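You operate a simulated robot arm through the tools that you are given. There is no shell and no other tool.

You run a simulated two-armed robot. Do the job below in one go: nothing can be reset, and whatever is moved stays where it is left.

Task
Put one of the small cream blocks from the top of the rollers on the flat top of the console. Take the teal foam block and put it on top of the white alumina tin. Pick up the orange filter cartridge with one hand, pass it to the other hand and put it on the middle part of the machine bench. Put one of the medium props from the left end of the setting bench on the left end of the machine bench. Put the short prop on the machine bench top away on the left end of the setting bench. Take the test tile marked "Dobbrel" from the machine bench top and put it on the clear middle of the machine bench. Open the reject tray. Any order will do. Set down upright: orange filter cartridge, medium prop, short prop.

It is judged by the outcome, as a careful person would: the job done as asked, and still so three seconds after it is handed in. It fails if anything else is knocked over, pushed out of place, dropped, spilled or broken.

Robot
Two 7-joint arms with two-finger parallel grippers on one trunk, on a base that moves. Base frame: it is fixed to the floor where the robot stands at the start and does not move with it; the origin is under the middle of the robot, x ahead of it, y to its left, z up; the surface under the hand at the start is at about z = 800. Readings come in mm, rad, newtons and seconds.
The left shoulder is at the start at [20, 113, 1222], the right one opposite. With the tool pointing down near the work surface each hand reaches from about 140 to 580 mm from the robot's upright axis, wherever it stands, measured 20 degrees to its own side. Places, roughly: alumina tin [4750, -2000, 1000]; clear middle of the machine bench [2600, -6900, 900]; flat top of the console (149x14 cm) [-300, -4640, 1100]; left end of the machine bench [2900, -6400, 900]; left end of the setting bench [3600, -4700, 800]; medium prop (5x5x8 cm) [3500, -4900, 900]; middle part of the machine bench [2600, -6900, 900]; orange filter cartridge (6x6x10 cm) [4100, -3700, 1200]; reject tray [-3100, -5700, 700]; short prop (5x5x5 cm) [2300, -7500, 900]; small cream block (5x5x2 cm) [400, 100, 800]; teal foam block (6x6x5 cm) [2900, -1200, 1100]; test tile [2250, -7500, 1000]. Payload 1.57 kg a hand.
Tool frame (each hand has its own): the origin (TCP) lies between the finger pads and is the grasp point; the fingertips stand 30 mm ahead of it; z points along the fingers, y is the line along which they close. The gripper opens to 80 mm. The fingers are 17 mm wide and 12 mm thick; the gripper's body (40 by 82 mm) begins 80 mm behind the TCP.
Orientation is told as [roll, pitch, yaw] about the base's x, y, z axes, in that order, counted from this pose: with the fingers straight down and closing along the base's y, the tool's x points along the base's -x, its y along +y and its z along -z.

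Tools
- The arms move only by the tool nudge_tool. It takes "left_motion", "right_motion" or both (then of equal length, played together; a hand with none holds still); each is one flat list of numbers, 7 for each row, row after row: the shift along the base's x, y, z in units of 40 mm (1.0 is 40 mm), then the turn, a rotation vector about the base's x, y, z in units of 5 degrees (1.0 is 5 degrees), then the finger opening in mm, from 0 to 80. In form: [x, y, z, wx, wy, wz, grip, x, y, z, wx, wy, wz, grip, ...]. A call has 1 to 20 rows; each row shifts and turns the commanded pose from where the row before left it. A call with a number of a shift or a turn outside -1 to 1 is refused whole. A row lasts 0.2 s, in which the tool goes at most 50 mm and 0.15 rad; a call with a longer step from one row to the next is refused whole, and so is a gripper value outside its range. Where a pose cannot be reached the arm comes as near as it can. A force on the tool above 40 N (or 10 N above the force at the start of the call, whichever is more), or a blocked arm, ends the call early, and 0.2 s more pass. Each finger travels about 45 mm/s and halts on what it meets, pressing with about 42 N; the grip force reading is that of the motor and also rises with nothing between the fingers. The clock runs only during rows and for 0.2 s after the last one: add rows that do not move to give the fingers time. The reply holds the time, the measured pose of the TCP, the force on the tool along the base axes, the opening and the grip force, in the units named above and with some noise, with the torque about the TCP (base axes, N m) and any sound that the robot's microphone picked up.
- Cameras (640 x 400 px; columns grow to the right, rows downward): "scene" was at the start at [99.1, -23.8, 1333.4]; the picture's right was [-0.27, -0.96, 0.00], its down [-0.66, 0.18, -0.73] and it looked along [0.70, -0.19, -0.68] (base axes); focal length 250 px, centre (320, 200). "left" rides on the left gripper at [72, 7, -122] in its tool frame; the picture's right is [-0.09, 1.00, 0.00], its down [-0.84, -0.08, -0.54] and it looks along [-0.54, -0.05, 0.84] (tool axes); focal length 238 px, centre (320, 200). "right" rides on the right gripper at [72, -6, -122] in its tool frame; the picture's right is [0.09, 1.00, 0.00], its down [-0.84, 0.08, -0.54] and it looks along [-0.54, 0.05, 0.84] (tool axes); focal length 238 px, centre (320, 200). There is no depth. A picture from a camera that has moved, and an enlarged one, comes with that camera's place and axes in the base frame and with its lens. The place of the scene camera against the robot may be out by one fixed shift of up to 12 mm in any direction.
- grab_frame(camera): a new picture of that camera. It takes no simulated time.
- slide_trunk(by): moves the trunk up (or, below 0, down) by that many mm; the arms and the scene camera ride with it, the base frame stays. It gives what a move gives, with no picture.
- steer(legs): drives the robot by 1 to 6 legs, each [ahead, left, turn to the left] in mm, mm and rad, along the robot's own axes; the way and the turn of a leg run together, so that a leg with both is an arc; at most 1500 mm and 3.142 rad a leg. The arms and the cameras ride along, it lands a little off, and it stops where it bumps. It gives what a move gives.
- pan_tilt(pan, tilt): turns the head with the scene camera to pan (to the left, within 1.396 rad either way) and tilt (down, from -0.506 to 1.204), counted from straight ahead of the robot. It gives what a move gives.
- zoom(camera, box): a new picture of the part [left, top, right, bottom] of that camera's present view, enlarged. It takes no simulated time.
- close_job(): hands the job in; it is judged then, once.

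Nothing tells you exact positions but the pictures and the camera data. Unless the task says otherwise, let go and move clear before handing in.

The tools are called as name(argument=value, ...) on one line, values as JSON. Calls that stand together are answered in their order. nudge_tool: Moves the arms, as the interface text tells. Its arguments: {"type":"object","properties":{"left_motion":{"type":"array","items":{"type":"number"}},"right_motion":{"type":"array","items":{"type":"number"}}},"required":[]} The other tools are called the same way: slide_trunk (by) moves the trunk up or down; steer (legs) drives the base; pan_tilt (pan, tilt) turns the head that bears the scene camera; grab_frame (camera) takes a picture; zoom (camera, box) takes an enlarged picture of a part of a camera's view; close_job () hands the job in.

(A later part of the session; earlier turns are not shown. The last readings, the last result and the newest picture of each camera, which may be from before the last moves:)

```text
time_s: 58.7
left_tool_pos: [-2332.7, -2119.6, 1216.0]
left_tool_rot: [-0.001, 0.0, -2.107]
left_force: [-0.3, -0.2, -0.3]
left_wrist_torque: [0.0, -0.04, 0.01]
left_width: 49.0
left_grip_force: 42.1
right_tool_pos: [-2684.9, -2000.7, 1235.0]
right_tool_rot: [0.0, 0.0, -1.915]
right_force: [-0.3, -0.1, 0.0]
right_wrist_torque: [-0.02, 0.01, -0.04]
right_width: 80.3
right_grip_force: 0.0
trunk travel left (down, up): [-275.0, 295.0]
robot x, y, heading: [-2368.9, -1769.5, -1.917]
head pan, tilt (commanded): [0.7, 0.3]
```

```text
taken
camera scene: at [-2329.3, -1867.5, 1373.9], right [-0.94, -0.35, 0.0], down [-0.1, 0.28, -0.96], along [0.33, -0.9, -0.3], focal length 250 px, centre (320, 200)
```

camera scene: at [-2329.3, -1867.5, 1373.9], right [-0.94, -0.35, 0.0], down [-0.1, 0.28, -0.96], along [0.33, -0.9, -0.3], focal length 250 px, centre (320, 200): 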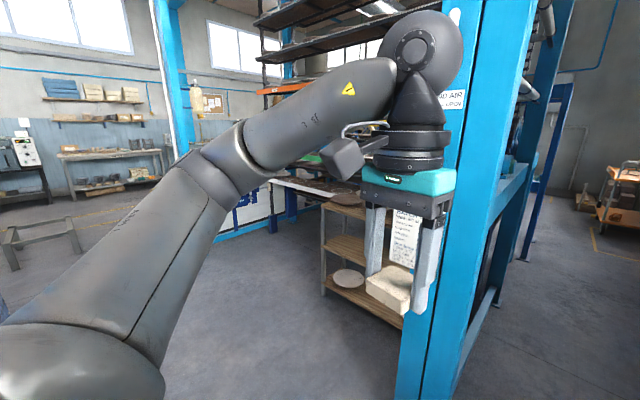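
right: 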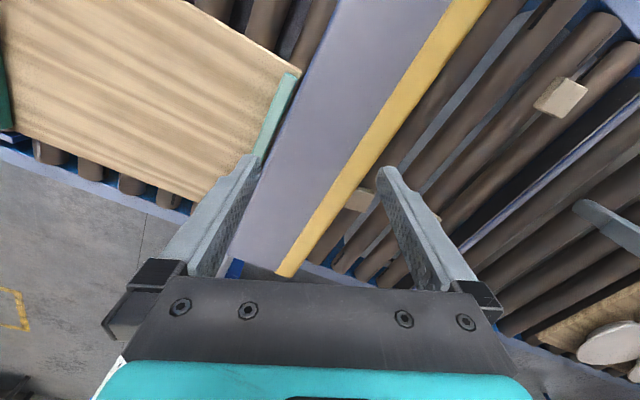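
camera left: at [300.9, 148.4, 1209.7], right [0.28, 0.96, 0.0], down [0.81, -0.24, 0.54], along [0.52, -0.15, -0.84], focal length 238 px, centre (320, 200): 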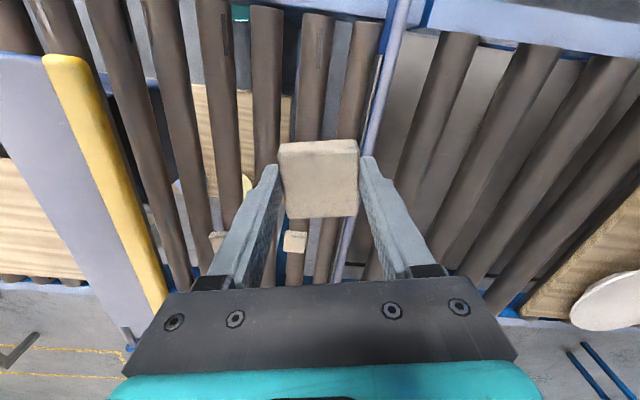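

The way to the left is open: machine end panel on one side, rack and a shelf wagon on the other. I go to the lane's middle, turn left and drive in.

steer(legs=[[400, 0, 0], [0, 0, 1.57]])

pan_tilt(pan=0.0, tilt=0.4)

grab_frame(camera="scene")

pan_tilt(pan=-0.9, tilt=0.4)

grab_frame(camera="scene")

```text
time_s: 65.1
left_tool_pos: [-2149.8, -2088.1, 1216.6]
left_tool_rot: [0.0, 0.0, -0.498]
left_force: [0.2, 0.6, -1.8]
left_wrist_torque: [0.02, 0.0, -0.04]
left_width: 48.9
left_grip_force: 41.8
right_tool_pos: [-2256.9, -2445.6, 1235.0]
right_tool_rot: [0.0, 0.001, -0.305]
right_force: [-0.4, -0.1, 0.0]
right_wrist_torque: [-0.02, 0.02, 0.02]
right_width: 79.9
right_grip_force: 0.0
trunk travel left (down, up): [-275.0, 295.0]
robot x, y, heading: [-2505.7, -2139.3, -0.307]
head pan, tilt (commanded): [0.7, 0.3]
```

```text
time_s: 66.2
left_tool_pos: [-2150.1, -2089.6, 1215.7]
left_tool_rot: [-0.002, -0.001, -0.499]
left_force: [0.6, 0.7, -0.4]
left_wrist_torque: [0.01, 0.05, 0.0]
left_width: 48.9
left_grip_force: 42.7
right_tool_pos: [-2256.3, -2445.4, 1234.9]
right_tool_rot: [0.002, 0.001, -0.305]
right_force: [1.2, 0.5, -0.7]
right_wrist_torque: [0.01, 0.02, -0.04]
right_width: 79.9
right_grip_force: 0.0
trunk travel left (down, up): [-275.0, 295.0]
robot x, y, heading: [-2499.6, -2136.7, -0.304]
head pan, tilt (commanded): [0.0, 0.4]
```

```text
taken
camera scene: at [-2393.0, -2169.9, 1364.6], right [-0.3, -0.95, 0.0], down [-0.37, 0.12, -0.92], along [0.88, -0.28, -0.39], focal length 250 px, centre (320, 200)
```

scene: 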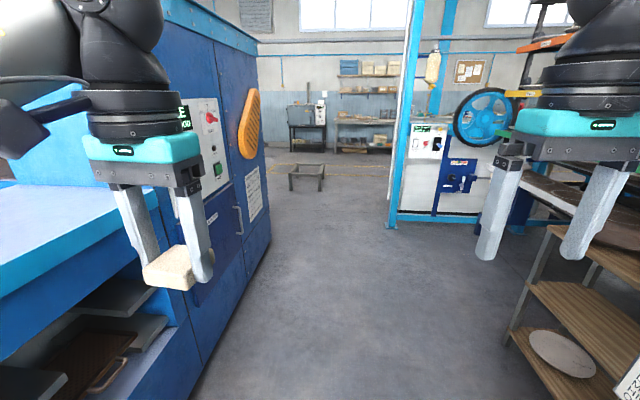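

```text
time_s: 67.4
left_tool_pos: [-2151.1, -2088.4, 1216.2]
left_tool_rot: [-0.001, -0.001, -0.497]
left_force: [-0.2, 0.2, -1.0]
left_wrist_torque: [-0.01, 0.04, 0.02]
left_width: 49.3
left_grip_force: 42.1
right_tool_pos: [-2256.6, -2446.7, 1235.1]
right_tool_rot: [-0.001, 0.001, -0.306]
right_force: [0.0, -0.6, -0.1]
right_wrist_torque: [0.0, 0.0, -0.03]
right_width: 79.8
right_grip_force: 0.0
trunk travel left (down, up): [-275.0, 295.0]
robot x, y, heading: [-2499.3, -2135.9, -0.306]
head pan, tilt (commanded): [-0.901, 0.4]
```

```text
taken
camera scene: at [-2448.3, -2228.6, 1364.6], right [-0.93, -0.36, 0.0], down [-0.14, 0.36, -0.92], along [0.33, -0.86, -0.39], focal length 250 px, centre (320, 200)
```

scene: 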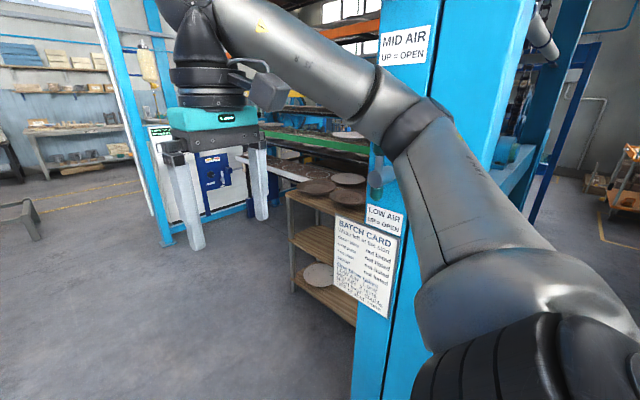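

The white console with the blue handwheel is ahead right, behind a blue post. I drive along the lane in two legs, keeping clear of the panel and the rack.

steer(legs=[[0, 0, -0.045], [800, 0, 0], [900, -200, 0]])

pan_tilt(pan=-0.8, tilt=0.3)

grab_frame(camera="scene")

pan_tilt(pan=0.0, tilt=0.3)

grab_frame(camera="scene")

```text
time_s: 76.4
left_tool_pos: [-650.9, -2914.3, 1215.6]
left_tool_rot: [-0.001, 0.0, -0.576]
left_force: [-0.1, 0.3, -0.7]
left_wrist_torque: [-0.01, 0.04, 0.0]
left_width: 48.9
left_grip_force: 42.0
right_tool_pos: [-782.6, -3262.5, 1235.6]
right_tool_rot: [0.001, 0.0, -0.384]
right_force: [0.4, 0.0, 0.1]
right_wrist_torque: [0.02, 0.01, 0.03]
right_width: 80.0
right_grip_force: 0.2
trunk travel left (down, up): [-275.0, 295.0]
robot x, y, heading: [-1002.8, -2934.8, -0.388]
head pan, tilt (commanded): [-0.901, 0.4]
```

```text
time_s: 77.1
left_tool_pos: [-649.3, -2913.7, 1216.9]
left_tool_rot: [0.001, 0.0, -0.577]
left_force: [-0.4, -0.2, -1.3]
left_wrist_torque: [0.01, 0.0, 0.01]
left_width: 48.9
left_grip_force: 41.6
right_tool_pos: [-782.8, -3261.0, 1235.4]
right_tool_rot: [0.0, -0.001, -0.385]
right_force: [-0.6, -0.1, 0.2]
right_wrist_torque: [0.01, -0.01, 0.02]
right_width: 80.1
right_grip_force: 0.1
trunk travel left (down, up): [-275.0, 295.0]
robot x, y, heading: [-1001.6, -2931.4, -0.383]
head pan, tilt (commanded): [-0.799, 0.3]
```

```text
taken
camera scene: at [-947.9, -3026.8, 1373.9], right [-0.93, -0.38, 0.0], down [-0.11, 0.27, -0.96], along [0.36, -0.88, -0.3], focal length 250 px, centre (320, 200)
```

scene: 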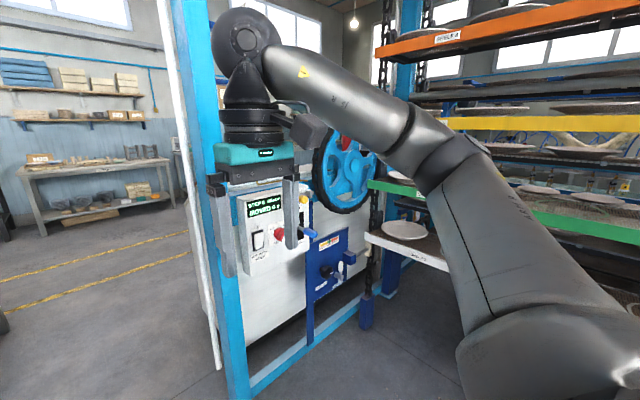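

```text
time_s: 78.2
left_tool_pos: [-649.7, -2913.0, 1215.5]
left_tool_rot: [-0.001, -0.001, -0.576]
left_force: [0.4, -0.1, -1.5]
left_wrist_torque: [0.02, 0.01, -0.03]
left_width: 49.0
left_grip_force: 42.3
right_tool_pos: [-782.7, -3260.1, 1234.6]
right_tool_rot: [-0.001, -0.002, -0.383]
right_force: [0.0, -0.7, -0.2]
right_wrist_torque: [0.0, 0.01, -0.01]
right_width: 80.1
right_grip_force: 0.1
trunk travel left (down, up): [-275.0, 295.0]
robot x, y, heading: [-1003.7, -2938.0, -0.385]
head pan, tilt (commanded): [0.0, 0.3]
```

```text
taken
camera scene: at [-896.6, -2975.4, 1373.9], right [-0.38, -0.93, 0.0], down [-0.27, 0.11, -0.96], along [0.89, -0.36, -0.3], focal length 250 px, centre (320, 200)
```

scene: 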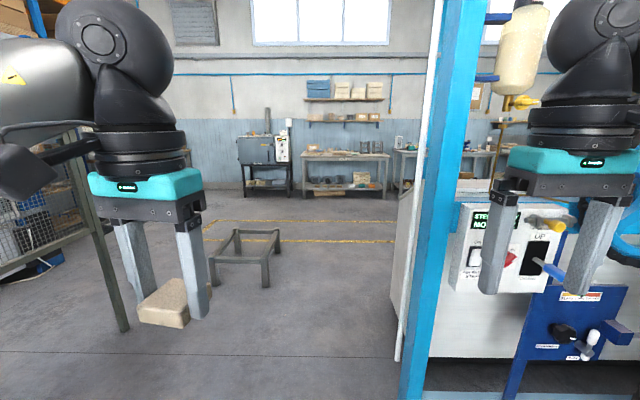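

The console cabinet stands behind the blue post to the right. I drive past the post to see the console's top from the room side.

steer(legs=[[1300, 0, 0.035]])

pan_tilt(pan=-1.2, tilt=0.3)

grab_frame(camera="scene")

pan_tilt(pan=-0.4, tilt=0.2)

grab_frame(camera="scene")

pan_tilt(pan=0.6, tilt=0.2)

grab_frame(camera="scene")

```text
time_s: 82.0
left_tool_pos: [0.8, -3095.8, 1215.3]
left_tool_rot: [-0.023, -0.014, -0.518]
left_force: [0.4, 0.2, -1.0]
left_wrist_torque: [0.0, 0.02, -0.01]
left_width: 49.0
left_grip_force: 42.4
right_tool_pos: [-111.5, -3450.5, 1239.7]
right_tool_rot: [-0.024, 0.001, -0.33]
right_force: [-0.3, -0.5, 0.4]
right_wrist_torque: [0.0, 0.02, 0.03]
right_width: 79.9
right_grip_force: 0.1
trunk travel left (down, up): [-275.0, 295.0]
robot x, y, heading: [-348.5, -3162.3, -0.328]
head pan, tilt (commanded): [0.0, 0.3]
stopped in leg 1: the robot was blocked; the commanded pose is now the measured one
```

```text
time_s: 83.5
left_tool_pos: [1.9, -3095.4, 1213.2]
left_tool_rot: [-0.027, -0.014, -0.52]
left_force: [-0.1, -0.1, -1.0]
left_wrist_torque: [0.03, -0.01, 0.0]
left_width: 49.2
left_grip_force: 41.9
right_tool_pos: [-111.5, -3451.8, 1239.6]
right_tool_rot: [-0.028, 0.004, -0.332]
right_force: [-0.5, 0.6, 0.0]
right_wrist_torque: [0.0, -0.01, 0.0]
right_width: 79.9
right_grip_force: 0.0
trunk travel left (down, up): [-275.0, 295.0]
robot x, y, heading: [-349.5, -3170.7, -0.328]
head pan, tilt (commanded): [-1.201, 0.3]
```

```text
taken
camera scene: at [-324.8, -3230.9, 1376.0], right [-1.0, -0.05, 0.0], down [-0.02, 0.27, -0.96], along [0.04, -0.96, -0.27], focal length 250 px, centre (320, 200)
```

scene: 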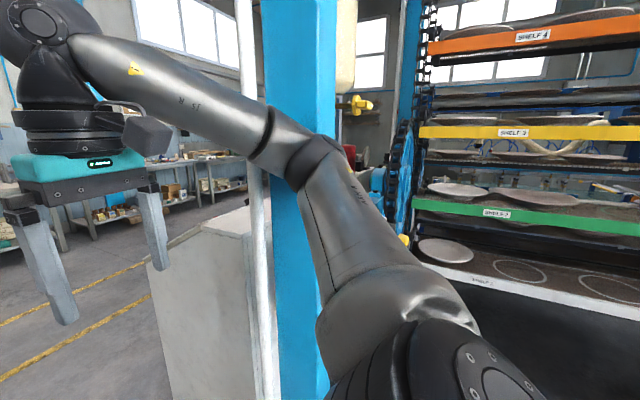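

```text
time_s: 84.6
left_tool_pos: [1.1, -3097.2, 1214.7]
left_tool_rot: [-0.028, -0.015, -0.519]
left_force: [0.2, 0.3, -0.8]
left_wrist_torque: [0.04, 0.03, -0.01]
left_width: 49.0
left_grip_force: 42.3
right_tool_pos: [-111.2, -3450.4, 1239.3]
right_tool_rot: [-0.029, 0.003, -0.333]
right_force: [-0.1, 0.1, 0.5]
right_wrist_torque: [0.02, 0.01, -0.01]
right_width: 80.0
right_grip_force: 0.1
trunk travel left (down, up): [-275.0, 295.0]
robot x, y, heading: [-351.9, -3168.4, -0.329]
head pan, tilt (commanded): [-0.4, 0.201]
```

```text
taken
camera scene: at [-259.0, -3199.3, 1384.3], right [-0.66, -0.75, 0.02], down [-0.15, 0.1, -0.98], along [0.73, -0.66, -0.18], focal length 250 px, centre (320, 200)
```

scene: 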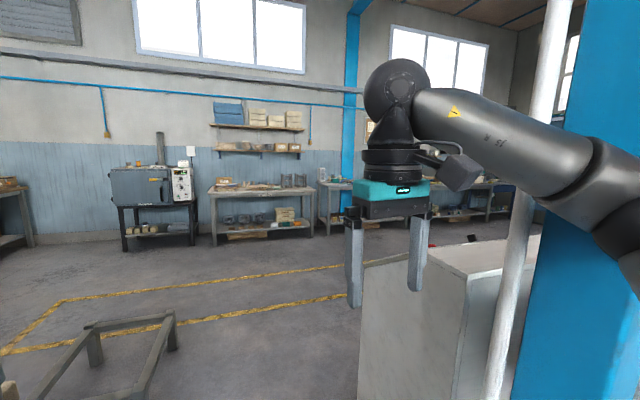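

```text
time_s: 85.8
left_tool_pos: [1.9, -3096.7, 1213.8]
left_tool_rot: [-0.026, -0.014, -0.52]
left_force: [-0.2, -0.6, -0.4]
left_wrist_torque: [-0.02, -0.02, 0.01]
left_width: 49.1
left_grip_force: 41.8
right_tool_pos: [-111.1, -3452.5, 1239.2]
right_tool_rot: [-0.028, 0.005, -0.332]
right_force: [-0.5, 0.8, -0.4]
right_wrist_torque: [0.02, 0.03, 0.03]
right_width: 80.1
right_grip_force: 0.1
trunk travel left (down, up): [-275.0, 295.0]
robot x, y, heading: [-348.4, -3167.0, -0.328]
head pan, tilt (commanded): [0.6, 0.201]
```

```text
taken
camera scene: at [-238.8, -3112.4, 1381.8], right [0.27, -0.96, 0.03], down [-0.19, -0.08, -0.98], along [0.94, 0.26, -0.21], focal length 250 px, centre (320, 200)
```

scene: 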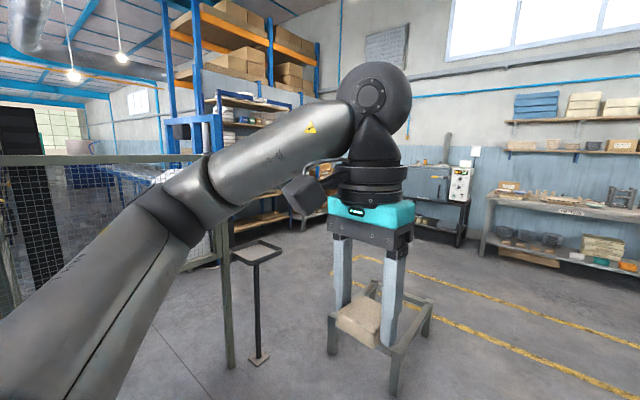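

My right elbow touched the blue post and blocked me. I back off, move to the left and go around with more clearance.

steer(legs=[[-120, 60, 0], [0, 230, 0]])

pan_tilt(pan=-1.0, tilt=0.3)

grab_frame(camera="scene")

pan_tilt(pan=0.3, tilt=0.6)

grab_frame(camera="scene")

```text
time_s: 86.5
left_tool_pos: [-2.9, -3096.3, 1215.8]
left_tool_rot: [-0.019, -0.013, -0.521]
left_force: [-0.5, 0.2, -0.7]
left_wrist_torque: [0.01, 0.03, -0.04]
left_width: 49.0
left_grip_force: 42.1
right_tool_pos: [-112.0, -3449.3, 1240.9]
right_tool_rot: [-0.026, -0.002, -0.316]
right_force: [0.1, 0.4, 0.3]
right_wrist_torque: [0.01, 0.02, -0.06]
right_width: 79.7
right_grip_force: 0.0
trunk travel left (down, up): [-275.0, 295.0]
robot x, y, heading: [-347.2, -3161.9, -0.324]
head pan, tilt (commanded): [0.6, 0.201]
stopped in leg 1: the robot was blocked; the commanded pose is now the measured one
```

```text
time_s: 88.2
left_tool_pos: [-1.4, -3098.6, 1215.1]
left_tool_rot: [-0.02, -0.013, -0.518]
left_force: [-0.4, 0.3, -0.6]
left_wrist_torque: [0.03, -0.01, -0.01]
left_width: 49.0
left_grip_force: 41.7
right_tool_pos: [-112.2, -3450.0, 1239.1]
right_tool_rot: [-0.028, -0.001, -0.318]
right_force: [-0.3, 0.1, 0.1]
right_wrist_torque: [-0.02, 0.01, 0.0]
right_width: 80.2
right_grip_force: 0.2
trunk travel left (down, up): [-275.0, 295.0]
robot x, y, heading: [-350.3, -3168.4, -0.326]
head pan, tilt (commanded): [-1.0, 0.3]
```

```text
taken
camera scene: at [-309.4, -3230.5, 1375.8], right [-0.97, -0.24, 0.01], down [-0.07, 0.26, -0.96], along [0.23, -0.93, -0.27], focal length 250 px, centre (320, 200)
```

scene: 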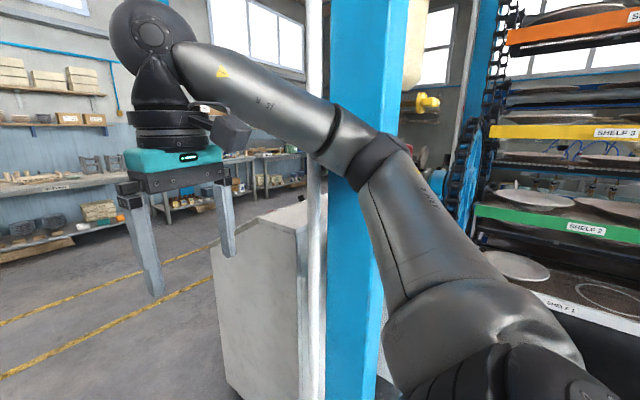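

```text
time_s: 89.7
left_tool_pos: [-0.9, -3097.5, 1215.7]
left_tool_rot: [-0.02, -0.015, -0.518]
left_force: [0.6, -0.2, -0.8]
left_wrist_torque: [-0.02, 0.0, -0.03]
left_width: 49.0
left_grip_force: 42.1
right_tool_pos: [-112.6, -3450.9, 1240.1]
right_tool_rot: [-0.03, -0.001, -0.318]
right_force: [-0.3, -0.2, -1.0]
right_wrist_torque: [0.01, 0.02, 0.01]
right_width: 80.0
right_grip_force: 0.1
trunk travel left (down, up): [-275.0, 295.0]
robot x, y, heading: [-352.5, -3162.1, -0.322]
head pan, tilt (commanded): [0.3, 0.6]
```

```text
taken
camera scene: at [-243.5, -3143.0, 1346.2], right [-0.03, -1.0, 0.02], down [-0.56, -0.01, -0.83], along [0.82, -0.03, -0.56], focal length 250 px, centre (320, 200)
```

scene: 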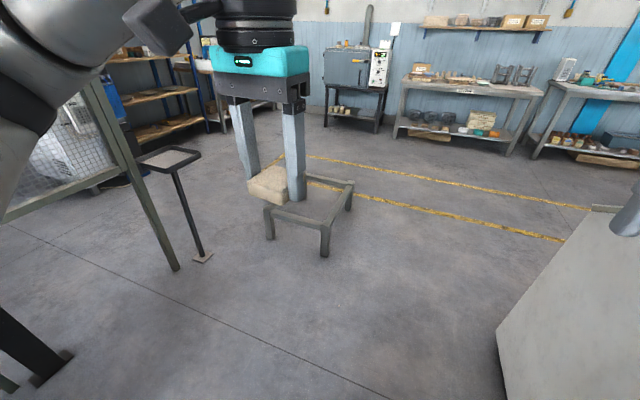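

I look to the left and right at elbow height to see what I am touching.

pan_tilt(pan=1.2, tilt=0.3)

grab_frame(camera="scene")

pan_tilt(pan=1.396, tilt=0.8)

grab_frame(camera="scene")

pan_tilt(pan=-1.396, tilt=0.6)

grab_frame(camera="scene")

```text
time_s: 90.8
left_tool_pos: [-0.9, -3099.0, 1214.7]
left_tool_rot: [-0.021, -0.014, -0.519]
left_force: [-0.3, -1.2, -1.4]
left_wrist_torque: [0.0, 0.0, -0.02]
left_width: 48.9
left_grip_force: 42.3
right_tool_pos: [-111.5, -3448.4, 1240.1]
right_tool_rot: [-0.029, 0.001, -0.317]
right_force: [-0.2, -0.7, -1.0]
right_wrist_torque: [0.02, 0.02, -0.01]
right_width: 79.9
right_grip_force: 0.1
trunk travel left (down, up): [-275.0, 295.0]
robot x, y, heading: [-348.0, -3167.6, -0.326]
head pan, tilt (commanded): [1.201, 0.3]
```

```text
taken
camera scene: at [-272.0, -3068.6, 1371.8], right [0.77, -0.64, 0.02], down [-0.19, -0.25, -0.95], along [0.61, 0.73, -0.31], focal length 250 px, centre (320, 200)
```

scene: 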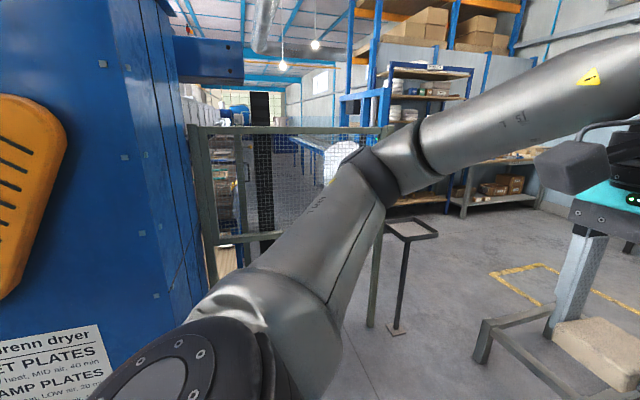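

```text
time_s: 91.8
left_tool_pos: [-1.1, -3097.8, 1214.2]
left_tool_rot: [-0.021, -0.015, -0.518]
left_force: [-0.1, -0.2, -0.3]
left_wrist_torque: [-0.05, -0.03, 0.0]
left_width: 49.0
left_grip_force: 41.7
right_tool_pos: [-112.5, -3449.7, 1241.3]
right_tool_rot: [-0.031, 0.001, -0.315]
right_force: [0.3, 0.2, -0.2]
right_wrist_torque: [-0.01, 0.01, -0.02]
right_width: 80.0
right_grip_force: 0.1
trunk travel left (down, up): [-275.0, 295.0]
robot x, y, heading: [-348.1, -3166.8, -0.323]
head pan, tilt (commanded): [1.396, 0.799]
```

```text
taken
camera scene: at [-293.1, -3070.7, 1327.6], right [0.88, -0.48, 0.01], down [-0.34, -0.65, -0.68], along [0.33, 0.59, -0.73], focal length 250 px, centre (320, 200)
```

scene: 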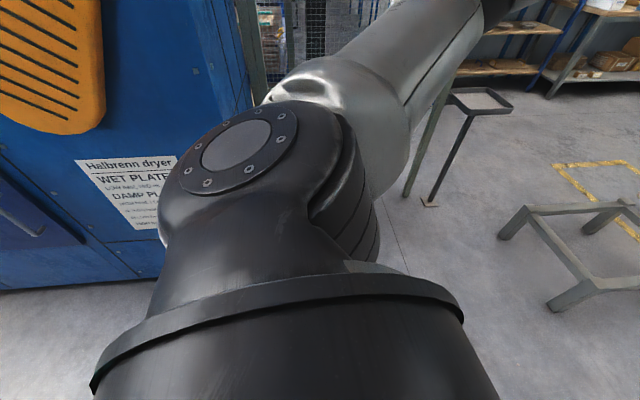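

```text
time_s: 94.2
left_tool_pos: [-0.2, -3097.7, 1214.9]
left_tool_rot: [-0.021, -0.014, -0.517]
left_force: [0.1, -1.0, -1.0]
left_wrist_torque: [0.02, 0.04, -0.02]
left_width: 49.1
left_grip_force: 42.0
right_tool_pos: [-112.2, -3449.8, 1240.9]
right_tool_rot: [-0.029, -0.001, -0.315]
right_force: [-0.6, -0.4, 0.1]
right_wrist_torque: [0.05, -0.04, 0.03]
right_width: 79.9
right_grip_force: 0.0
trunk travel left (down, up): [-275.0, 295.0]
robot x, y, heading: [-349.3, -3166.2, -0.33]
head pan, tilt (commanded): [-1.396, 0.6]
```

```text
taken
camera scene: at [-344.7, -3228.7, 1348.3], right [-0.99, 0.15, 0.0], down [0.08, 0.54, -0.84], along [-0.12, -0.83, -0.55], focal length 250 px, centre (320, 200)
```

scene: 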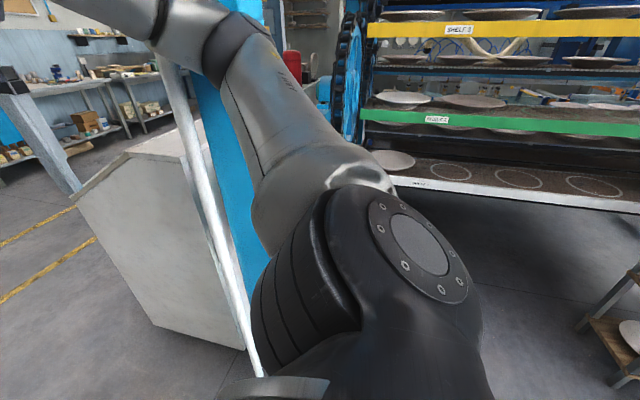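

The right elbow sits just behind the blue post at about [-270, -3680]; nothing touches on the left. I back straight out in a small step.

steer(legs=[[-60, 0, 0]])

```text
time_s: 95.2
left_tool_pos: [-62.0, -3108.6, 1218.0]
left_tool_rot: [0.002, -0.005, -0.523]
left_force: [-1.3, 0.5, -0.8]
left_wrist_torque: [0.03, -0.09, 0.01]
left_width: 48.9
left_grip_force: 42.1
right_tool_pos: [-175.3, -3461.3, 1231.6]
right_tool_rot: [0.0, 0.006, -0.326]
right_force: [-0.6, -0.7, -0.3]
right_wrist_torque: [0.06, -0.11, -0.01]
right_width: 80.0
right_grip_force: 0.0
trunk travel left (down, up): [-275.0, 295.0]
robot x, y, heading: [-407.9, -3146.3, -0.327]
head pan, tilt (commanded): [-1.396, 0.6]
```

I am free again. I shift left and then go forward past the post.

steer(legs=[[-60, 0, 0], [0, 250, 0], [1000, 0, 0]])

grab_frame(camera="scene")

```text
time_s: 102.4
left_tool_pos: [923.7, -3152.0, 1216.0]
left_tool_rot: [0.0, -0.003, -0.493]
left_force: [-0.6, 0.3, -1.9]
left_wrist_torque: [0.01, -0.03, 0.0]
left_width: 49.2
left_grip_force: 41.9
right_tool_pos: [821.9, -3508.8, 1233.0]
right_tool_rot: [-0.001, 0.009, -0.298]
right_force: [0.6, 1.0, -0.4]
right_wrist_torque: [-0.01, -0.01, 0.02]
right_width: 79.9
right_grip_force: 0.0
trunk travel left (down, up): [-275.0, 295.0]
robot x, y, heading: [575.5, -3204.3, -0.299]
head pan, tilt (commanded): [-1.396, 0.6]
```

```text
taken
camera scene: at [583.4, -3296.0, 1346.4], right [-0.99, 0.12, 0.0], down [0.07, 0.56, -0.83], along [-0.1, -0.82, -0.56], focal length 250 px, centre (320, 200)
```

scene: 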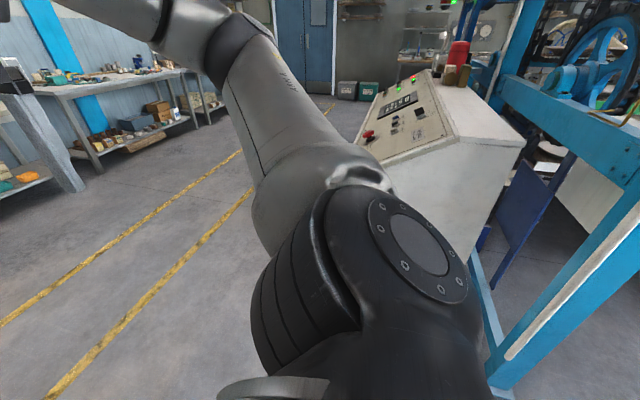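

Now I see the console: a white cabinet with a sloped control panel and a flat back strip carrying red and yellow bottles. I drive out into the room to view it from its front.

steer(legs=[[700, 0, 0], [0, 0, -1.62], [600, 0, 0]])

pan_tilt(pan=-0.8, tilt=0.4)

grab_frame(camera="scene")

pan_tilt(pan=0.5, tilt=0.2)

grab_frame(camera="scene")

```text
time_s: 104.4
left_tool_pos: [1134.9, -3239.8, 1217.6]
left_tool_rot: [0.003, -0.001, -0.508]
left_force: [-1.1, -0.9, -0.4]
left_wrist_torque: [0.08, -0.05, -0.05]
left_width: 48.9
left_grip_force: 41.9
right_tool_pos: [1026.4, -3594.2, 1231.8]
right_tool_rot: [0.002, 0.007, -0.31]
right_force: [-1.1, -1.1, 0.4]
right_wrist_torque: [0.06, -0.07, -0.03]
right_width: 80.0
right_grip_force: 0.1
trunk travel left (down, up): [-275.0, 295.0]
robot x, y, heading: [785.1, -3282.7, -0.311]
head pan, tilt (commanded): [-1.396, 0.6]
stopped in leg 1: the robot was blocked; the commanded pose is now the measured one
```

```text
time_s: 105.4
left_tool_pos: [1137.7, -3236.5, 1217.1]
left_tool_rot: [0.0, -0.003, -0.507]
left_force: [1.0, 0.7, -0.6]
left_wrist_torque: [-0.02, 0.03, -0.01]
left_width: 49.1
left_grip_force: 42.0
right_tool_pos: [1029.5, -3590.7, 1231.7]
right_tool_rot: [-0.003, 0.009, -0.311]
right_force: [-1.1, 0.7, 0.4]
right_wrist_torque: [-0.03, 0.02, 0.0]
right_width: 79.9
right_grip_force: 0.0
trunk travel left (down, up): [-275.0, 295.0]
robot x, y, heading: [788.0, -3281.7, -0.317]
head pan, tilt (commanded): [-0.799, 0.4]
```

```text
taken
camera scene: at [847.4, -3369.4, 1364.6], right [-0.9, -0.44, 0.0], down [-0.17, 0.35, -0.92], along [0.41, -0.83, -0.39], focal length 250 px, centre (320, 200)
```

scene: 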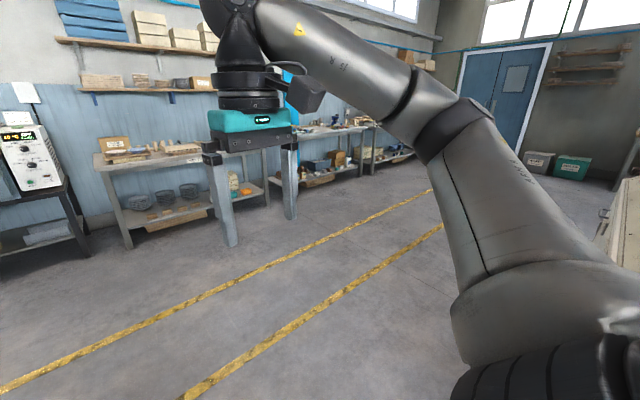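

```text
time_s: 106.8
left_tool_pos: [1137.7, -3235.5, 1215.0]
left_tool_rot: [-0.004, -0.003, -0.505]
left_force: [-0.2, 0.6, -0.8]
left_wrist_torque: [0.01, 0.0, -0.02]
left_width: 49.0
left_grip_force: 42.1
right_tool_pos: [1028.5, -3590.8, 1232.9]
right_tool_rot: [-0.004, 0.009, -0.31]
right_force: [-0.7, -0.4, -0.1]
right_wrist_torque: [0.03, -0.01, -0.04]
right_width: 79.8
right_grip_force: 0.0
trunk travel left (down, up): [-275.0, 295.0]
robot x, y, heading: [789.0, -3283.9, -0.312]
head pan, tilt (commanded): [0.499, 0.201]
```

```text
taken
camera scene: at [898.0, -3269.4, 1383.2], right [0.18, -0.98, 0.0], down [-0.2, -0.04, -0.98], along [0.96, 0.18, -0.2], focal length 250 px, centre (320, 200)
```

scene: 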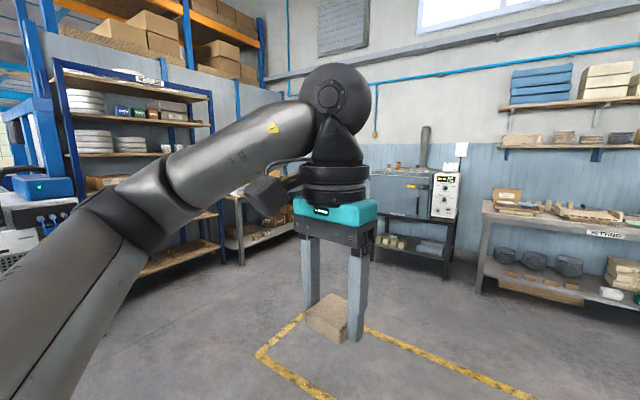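

I bumped the low trestle in front of me. I look down at it.

pan_tilt(pan=0.0, tilt=1.0)

grab_frame(camera="scene")

```text
time_s: 108.0
left_tool_pos: [1137.2, -3235.7, 1214.7]
left_tool_rot: [0.0, -0.002, -0.506]
left_force: [0.1, 0.1, -0.6]
left_wrist_torque: [0.04, -0.01, -0.01]
left_width: 49.1
left_grip_force: 42.0
right_tool_pos: [1028.2, -3590.6, 1231.6]
right_tool_rot: [-0.004, 0.007, -0.308]
right_force: [0.3, 0.5, 0.2]
right_wrist_torque: [0.03, -0.02, 0.01]
right_width: 80.1
right_grip_force: 0.1
trunk travel left (down, up): [-275.0, 295.0]
robot x, y, heading: [781.6, -3282.4, -0.312]
head pan, tilt (commanded): [0.0, 1.0]
```

```text
taken
camera scene: at [872.7, -3308.0, 1314.4], right [-0.31, -0.95, 0.0], down [-0.8, 0.26, -0.54], along [0.51, -0.17, -0.84], focal length 250 px, centre (320, 200)
```

scene: 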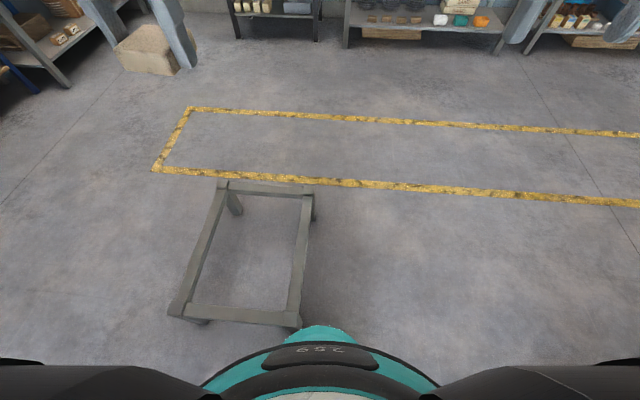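

The trestle has not visibly moved (its feet are at the same spots as before). I back away from it and turn right in place to face along the console side.

steer(legs=[[-120, 0, 0], [0, 0, -1.6]])

pan_tilt(pan=0.0, tilt=0.5)

grab_frame(camera="scene")

pan_tilt(pan=-0.7, tilt=0.5)

grab_frame(camera="scene")

```text
time_s: 113.1
left_tool_pos: [712.7, -3596.6, 1216.9]
left_tool_rot: [-0.004, -0.003, -2.1]
left_force: [0.3, -0.1, -0.9]
left_wrist_torque: [-0.06, 0.06, 0.01]
left_width: 49.0
left_grip_force: 42.0
right_tool_pos: [361.7, -3480.0, 1232.1]
right_tool_rot: [-0.005, 0.009, -1.904]
right_force: [-0.4, -0.2, 0.1]
right_wrist_torque: [0.01, 0.02, -0.01]
right_width: 80.0
right_grip_force: 0.1
trunk travel left (down, up): [-275.0, 295.0]
robot x, y, heading: [678.0, -3250.3, -1.907]
head pan, tilt (commanded): [0.0, 1.0]
```

```text
time_s: 114.0
left_tool_pos: [713.4, -3596.0, 1216.8]
left_tool_rot: [-0.001, -0.002, -2.099]
left_force: [0.3, 0.8, -0.4]
left_wrist_torque: [0.01, 0.01, -0.01]
left_width: 49.0
left_grip_force: 42.5
right_tool_pos: [360.4, -3479.8, 1232.1]
right_tool_rot: [-0.004, 0.008, -1.902]
right_force: [-0.3, 0.6, 0.3]
right_wrist_torque: [-0.01, 0.0, -0.03]
right_width: 80.3
right_grip_force: 0.0
trunk travel left (down, up): [-275.0, 295.0]
robot x, y, heading: [673.5, -3246.2, -1.914]
head pan, tilt (commanded): [0.0, 0.499]
```

```text
taken
camera scene: at [651.9, -3342.5, 1355.4], right [-0.94, 0.33, 0.0], down [0.16, 0.45, -0.88], along [-0.29, -0.83, -0.48], focal length 250 px, centre (320, 200)
```

scene: 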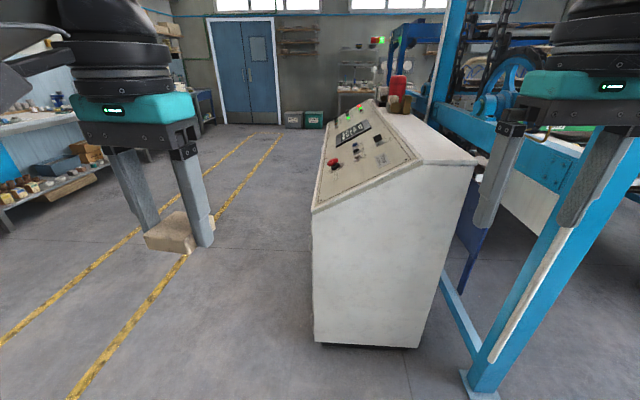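

```text
time_s: 115.1
left_tool_pos: [712.9, -3595.7, 1216.1]
left_tool_rot: [-0.003, -0.003, -2.1]
left_force: [0.1, -0.5, -1.8]
left_wrist_torque: [0.01, -0.01, 0.02]
left_width: 49.2
left_grip_force: 41.7
right_tool_pos: [361.7, -3479.4, 1231.9]
right_tool_rot: [-0.004, 0.008, -1.906]
right_force: [0.2, -1.0, 0.2]
right_wrist_torque: [-0.01, -0.02, -0.01]
right_width: 80.0
right_grip_force: 0.0
trunk travel left (down, up): [-275.0, 295.0]
robot x, y, heading: [673.5, -3244.8, -1.909]
head pan, tilt (commanded): [-0.7, 0.499]
```

```text
taken
camera scene: at [603.8, -3302.9, 1355.5], right [-0.51, 0.86, 0.0], down [0.41, 0.24, -0.88], along [-0.76, -0.45, -0.48], focal length 250 px, centre (320, 200)
```

scene: 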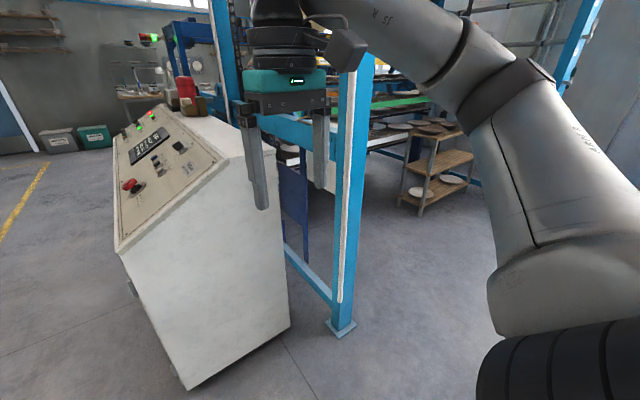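

The console's near end face is at about [370, -4130]–[-95, -3936]; its flat strip is on the far side from the room, with the near end clear. I raise the trunk and drive up to the near end, keeping the right elbow off the post.

slide_trunk(by=280)

steer(legs=[[560, -200, 0]])

pan_tilt(pan=-0.2, tilt=0.8)

grab_frame(camera="scene")

grab_frame(camera="left")

```text
time_s: 117.9
left_tool_pos: [714.6, -3595.7, 1496.6]
left_tool_rot: [-0.002, -0.001, -2.1]
left_force: [0.2, -0.5, -1.0]
left_wrist_torque: [0.02, 0.01, -0.01]
left_width: 49.0
left_grip_force: 42.4
right_tool_pos: [360.7, -3479.3, 1512.5]
right_tool_rot: [-0.002, 0.008, -1.906]
right_force: [-0.1, -0.3, 1.8]
right_wrist_torque: [0.01, 0.04, 0.02]
right_width: 80.1
right_grip_force: 0.1
trunk travel left (down, up): [-555.0, 15.0]
robot x, y, heading: [678.5, -3249.6, -1.906]
head pan, tilt (commanded): [-0.7, 0.499]
```

```text
time_s: 121.3
left_tool_pos: [336.2, -4061.8, 1495.2]
left_tool_rot: [-0.001, -0.003, -2.097]
left_force: [-1.0, -0.7, -0.8]
left_wrist_torque: [-0.01, -0.03, 0.0]
left_width: 49.2
left_grip_force: 42.7
right_tool_pos: [-16.3, -3944.0, 1511.6]
right_tool_rot: [-0.003, 0.008, -1.902]
right_force: [-0.2, 0.2, 0.3]
right_wrist_torque: [0.02, 0.0, -0.03]
right_width: 79.9
right_grip_force: 0.0
trunk travel left (down, up): [-555.0, 15.0]
robot x, y, heading: [298.7, -3710.3, -1.904]
head pan, tilt (commanded): [-0.7, 0.499]
```

```text
time_s: 122.2
left_tool_pos: [337.0, -4061.1, 1496.0]
left_tool_rot: [-0.003, -0.003, -2.096]
left_force: [-0.3, -0.3, -1.2]
left_wrist_torque: [-0.01, 0.0, 0.01]
left_width: 49.1
left_grip_force: 41.9
right_tool_pos: [-15.8, -3943.8, 1512.6]
right_tool_rot: [-0.003, 0.008, -1.903]
right_force: [0.4, 0.1, -0.3]
right_wrist_torque: [0.0, 0.04, 0.03]
right_width: 80.2
right_grip_force: 0.1
trunk travel left (down, up): [-555.0, 15.0]
robot x, y, heading: [296.1, -3705.6, -1.91]
head pan, tilt (commanded): [-0.201, 0.799]
```

```text
taken
camera scene: at [263.5, -3790.4, 1609.6], right [-0.86, 0.51, 0.0], down [0.37, 0.62, -0.7], along [-0.36, -0.6, -0.72], focal length 250 px, centre (320, 200)
```

scene: 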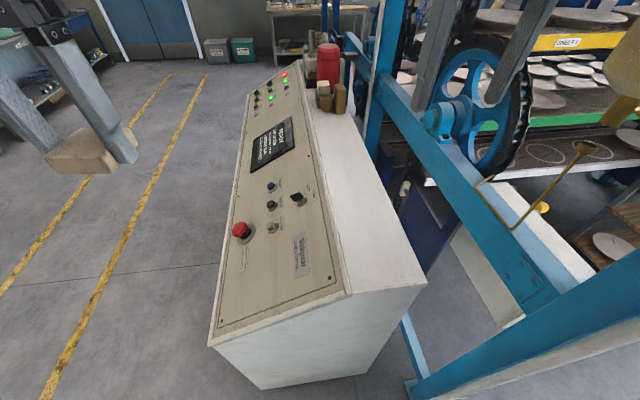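

```text
taken
camera left: at [379.0, -4002.5, 1618.3], right [0.81, -0.58, 0.0], down [-0.49, -0.68, 0.54], along [-0.32, -0.44, -0.84], focal length 238 px, centre (320, 200)
```

left: 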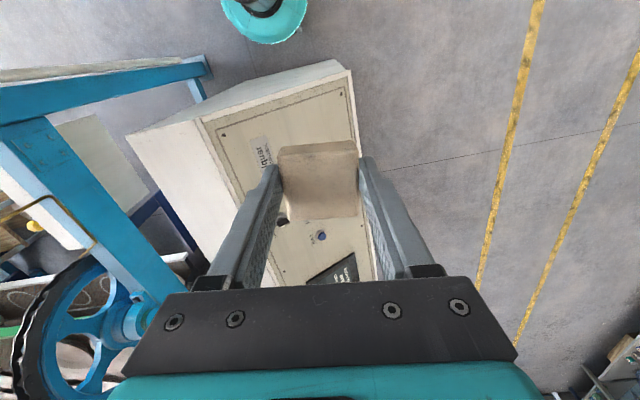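

The strip's near-end centre is at about [-12, -4000, 1100], but my right hand hovers over it. I back slightly, turn right about 27° so the left hand points at the spot, and pull the right hand back.

steer(legs=[[-60, 40, 0], [0, 0, -0.48]])

nudge_tool(right_motion=[0.7, 0.6, 0.4, 0, 0, 0, 40, 0.6, 0.6, 0.4, 0, 0, 0, 10, 0.4, 0.4, 0.4, 0, 0, 0, 10, 0, 0, 0, 0, 0, 0, 10])

pan_tilt(pan=-0.1, tilt=0.8)

grab_frame(camera="scene")

grab_frame(camera="left")

```text
time_s: 124.6
left_tool_pos: [230.6, -3994.9, 1495.7]
left_tool_rot: [-0.001, 0.0, -2.569]
left_force: [-0.3, 0.2, -1.1]
left_wrist_torque: [-0.02, -0.01, 0.01]
left_width: 49.1
left_grip_force: 41.7
right_tool_pos: [-30.0, -3732.1, 1512.1]
right_tool_rot: [-0.004, 0.009, -2.374]
right_force: [0.5, 0.3, 0.1]
right_wrist_torque: [0.01, 0.0, 0.0]
right_width: 80.1
right_grip_force: 0.0
trunk travel left (down, up): [-555.0, 15.0]
robot x, y, heading: [351.9, -3664.8, -2.38]
head pan, tilt (commanded): [-0.201, 0.799]
```

```text
time_s: 125.6
left_tool_pos: [230.4, -3995.6, 1495.7]
left_tool_rot: [-0.002, 0.001, -2.57]
left_force: [1.5, 0.4, -0.6]
left_wrist_torque: [0.01, -0.01, 0.02]
left_width: 49.0
left_grip_force: 42.1
right_tool_pos: [37.8, -3667.2, 1561.0]
right_tool_rot: [-0.004, 0.007, -2.376]
right_force: [0.4, -0.4, 0.6]
right_wrist_torque: [0.02, 0.02, 0.03]
right_width: 10.2
right_grip_force: 0.1
trunk travel left (down, up): [-555.0, 15.0]
robot x, y, heading: [358.4, -3668.3, -2.378]
head pan, tilt (commanded): [-0.201, 0.799]
```

```text
time_s: 126.3
left_tool_pos: [231.0, -3994.4, 1496.6]
left_tool_rot: [-0.001, -0.001, -2.572]
left_force: [0.9, -0.8, -0.9]
left_wrist_torque: [0.0, -0.02, 0.02]
left_width: 48.9
left_grip_force: 41.8
right_tool_pos: [39.4, -3666.7, 1561.1]
right_tool_rot: [-0.002, 0.008, -2.374]
right_force: [-0.5, -1.2, -0.4]
right_wrist_torque: [-0.05, 0.02, 0.02]
right_width: 9.9
right_grip_force: 0.0
trunk travel left (down, up): [-555.0, 15.0]
robot x, y, heading: [357.0, -3668.4, -2.376]
head pan, tilt (commanded): [-0.099, 0.799]
```

```text
taken
camera scene: at [295.1, -3723.9, 1609.5], right [-0.62, 0.79, 0.0], down [0.57, 0.44, -0.7], along [-0.55, -0.43, -0.72], focal length 250 px, centre (320, 200)
```

scene: 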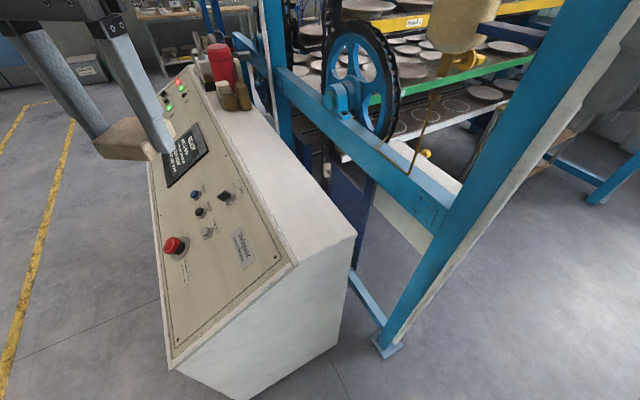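

```text
taken
camera left: at [295.4, -3962.9, 1618.3], right [0.46, -0.89, 0.0], down [-0.74, -0.39, 0.54], along [-0.48, -0.25, -0.84], focal length 238 px, centre (320, 200)
```

left: 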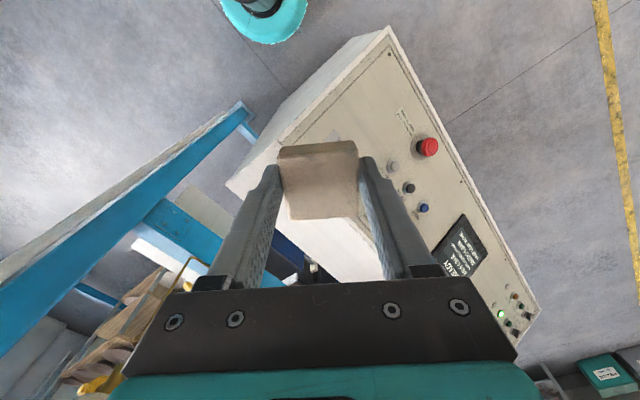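

The strip's near end is confirmed around [17, -3923]. I move the left hand over the spot, aligning the block with the strip.

nudge_tool(left_motion=[-1, 0, 0, 0, 0, 1, 30, -1, 0, 0, 0, 0, 1, 30, -1, 0, 0, 0, 0, 1, 30, -1, 0, 0, 0, 0, 1, 30, -1, 0, 0, 0, 0, 1, 30, -1, 0, 0, 0, 0, 1, 30, -0.1, 0.05, -1, 0, 0, 1, 30, 0, 0, -1, 0, 0, 0, 30, 0, 0, -1, 0, 0, 0, 30, 0, 0, -1, 0, 0, 0, 30, 0, 0, 0, 0, 0, 0, 30, 0, 0, 0, 0, 0, 0, 30])

grab_frame(camera="left")

grab_frame(camera="scene")

```text
time_s: 128.9
left_tool_pos: [-15.4, -3994.0, 1337.4]
left_tool_rot: [-0.002, 0.001, -1.959]
left_force: [0.5, -0.2, -0.1]
left_wrist_torque: [0.03, -0.01, 0.02]
left_width: 48.9
left_grip_force: 42.4
right_tool_pos: [37.7, -3667.2, 1561.6]
right_tool_rot: [-0.003, 0.009, -2.375]
right_force: [-0.2, -0.5, -0.4]
right_wrist_torque: [0.01, -0.04, 0.01]
right_width: 10.2
right_grip_force: 0.0
trunk travel left (down, up): [-555.0, 15.0]
robot x, y, heading: [354.3, -3660.3, -2.38]
head pan, tilt (commanded): [-0.099, 0.799]
```

```text
taken
camera left: at [18.6, -3930.1, 1459.0], right [0.89, -0.46, 0.0], down [-0.39, -0.75, 0.54], along [-0.25, -0.48, -0.84], focal length 238 px, centre (320, 200)
```

left: 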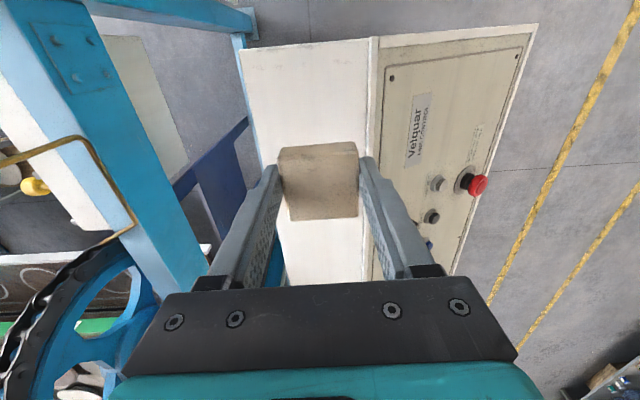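

```text
taken
camera scene: at [295.1, -3724.4, 1609.5], right [-0.62, 0.79, 0.0], down [0.56, 0.44, -0.7], along [-0.55, -0.43, -0.72], focal length 250 px, centre (320, 200)
```

scene: 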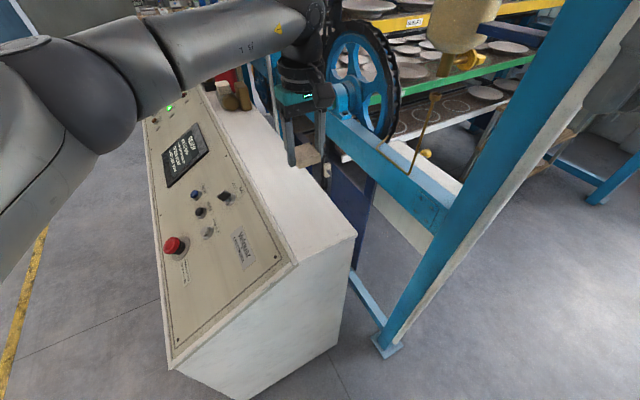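

The block is well inside the strip. I lower it in stages to feel for contact.

nudge_tool(left_motion=[-0.1, 0.05, -1, 0, 0, 0, 30, -0.1, 0.05, -1, 0, 0, 0, 30, 0, 0, -1, 0, 0, 0, 30, 0, 0, -1, 0, 0, 0, 30, 0, 0, -0.6, 0, 0, 0, 30, 0, 0, 0, 0, 0, 0, 30, 0, 0, 0, 0, 0, 0, 30])

grab_frame(camera="left")

```text
time_s: 130.5
left_tool_pos: [-21.9, -3988.8, 1154.0]
left_tool_rot: [-0.002, -0.003, -1.96]
left_force: [1.0, 0.8, -1.0]
left_wrist_torque: [0.05, -0.02, 0.0]
left_width: 49.1
left_grip_force: 41.6
right_tool_pos: [37.2, -3668.2, 1561.8]
right_tool_rot: [-0.003, 0.009, -2.373]
right_force: [0.2, -0.4, -0.7]
right_wrist_torque: [0.0, 0.0, 0.02]
right_width: 9.9
right_grip_force: 0.0
trunk travel left (down, up): [-555.0, 15.0]
robot x, y, heading: [355.7, -3663.5, -2.378]
head pan, tilt (commanded): [-0.099, 0.799]
```

```text
taken
camera left: at [12.5, -3926.2, 1275.5], right [0.89, -0.46, 0.0], down [-0.39, -0.74, 0.54], along [-0.25, -0.48, -0.84], focal length 238 px, centre (320, 200)
```

left: 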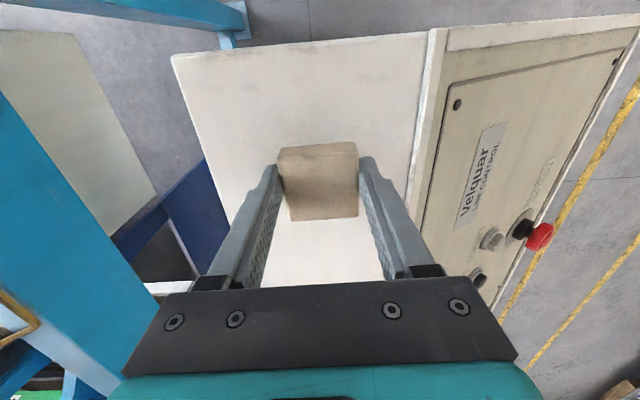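

Still above the surface. I go down in 4 mm rows.

nudge_tool(left_motion=[0, 0, -0.1, 0, 0, 0, 30, 0, 0, -0.1, 0, 0, 0, 30, 0, 0, -0.1, 0, 0, 0, 30, 0, 0, 0, 0, 0, 0, 30])

nudge_tool(left_motion=[0, 0, -0.1, 0, 0, 0, 30, 0, 0, 0, 0, 0, 0, 30])

nudge_tool(left_motion=[0, 0, -0.1, 0, 0, 0, 30, 0, 0, 0, 0, 0, 0, 30])

```text
time_s: 131.5
left_tool_pos: [-21.1, -3990.9, 1140.9]
left_tool_rot: [-0.002, -0.001, -1.959]
left_force: [-0.3, -0.1, -0.4]
left_wrist_torque: [-0.04, -0.01, 0.01]
left_width: 49.1
left_grip_force: 41.6
right_tool_pos: [37.7, -3667.6, 1561.9]
right_tool_rot: [-0.003, 0.008, -2.373]
right_force: [-0.1, 0.3, -0.7]
right_wrist_torque: [0.03, 0.01, 0.0]
right_width: 10.0
right_grip_force: 0.0
trunk travel left (down, up): [-555.0, 15.0]
robot x, y, heading: [357.6, -3664.5, -2.379]
head pan, tilt (commanded): [-0.099, 0.799]
```

```text
time_s: 132.1
left_tool_pos: [-20.7, -3989.5, 1136.6]
left_tool_rot: [-0.001, -0.002, -1.959]
left_force: [-0.1, -0.1, -0.9]
left_wrist_torque: [-0.01, -0.03, 0.01]
left_width: 48.9
left_grip_force: 41.3
right_tool_pos: [38.4, -3667.0, 1561.4]
right_tool_rot: [-0.005, 0.009, -2.374]
right_force: [0.5, -0.4, -0.5]
right_wrist_torque: [0.0, 0.01, -0.04]
right_width: 9.5
right_grip_force: 0.1
trunk travel left (down, up): [-555.0, 15.0]
robot x, y, heading: [356.9, -3664.3, -2.382]
head pan, tilt (commanded): [-0.099, 0.799]
```

```text
time_s: 132.7
left_tool_pos: [-20.3, -3990.2, 1132.1]
left_tool_rot: [-0.002, -0.003, -1.961]
left_force: [-0.1, -1.3, -0.1]
left_wrist_torque: [0.01, 0.0, 0.03]
left_width: 49.1
left_grip_force: 42.2
right_tool_pos: [37.9, -3667.2, 1562.3]
right_tool_rot: [-0.005, 0.009, -2.372]
right_force: [0.6, 0.0, 0.8]
right_wrist_torque: [0.02, -0.01, 0.03]
right_width: 10.2
right_grip_force: 0.0
trunk travel left (down, up): [-555.0, 15.0]
robot x, y, heading: [357.5, -3662.8, -2.379]
head pan, tilt (commanded): [-0.099, 0.799]
```

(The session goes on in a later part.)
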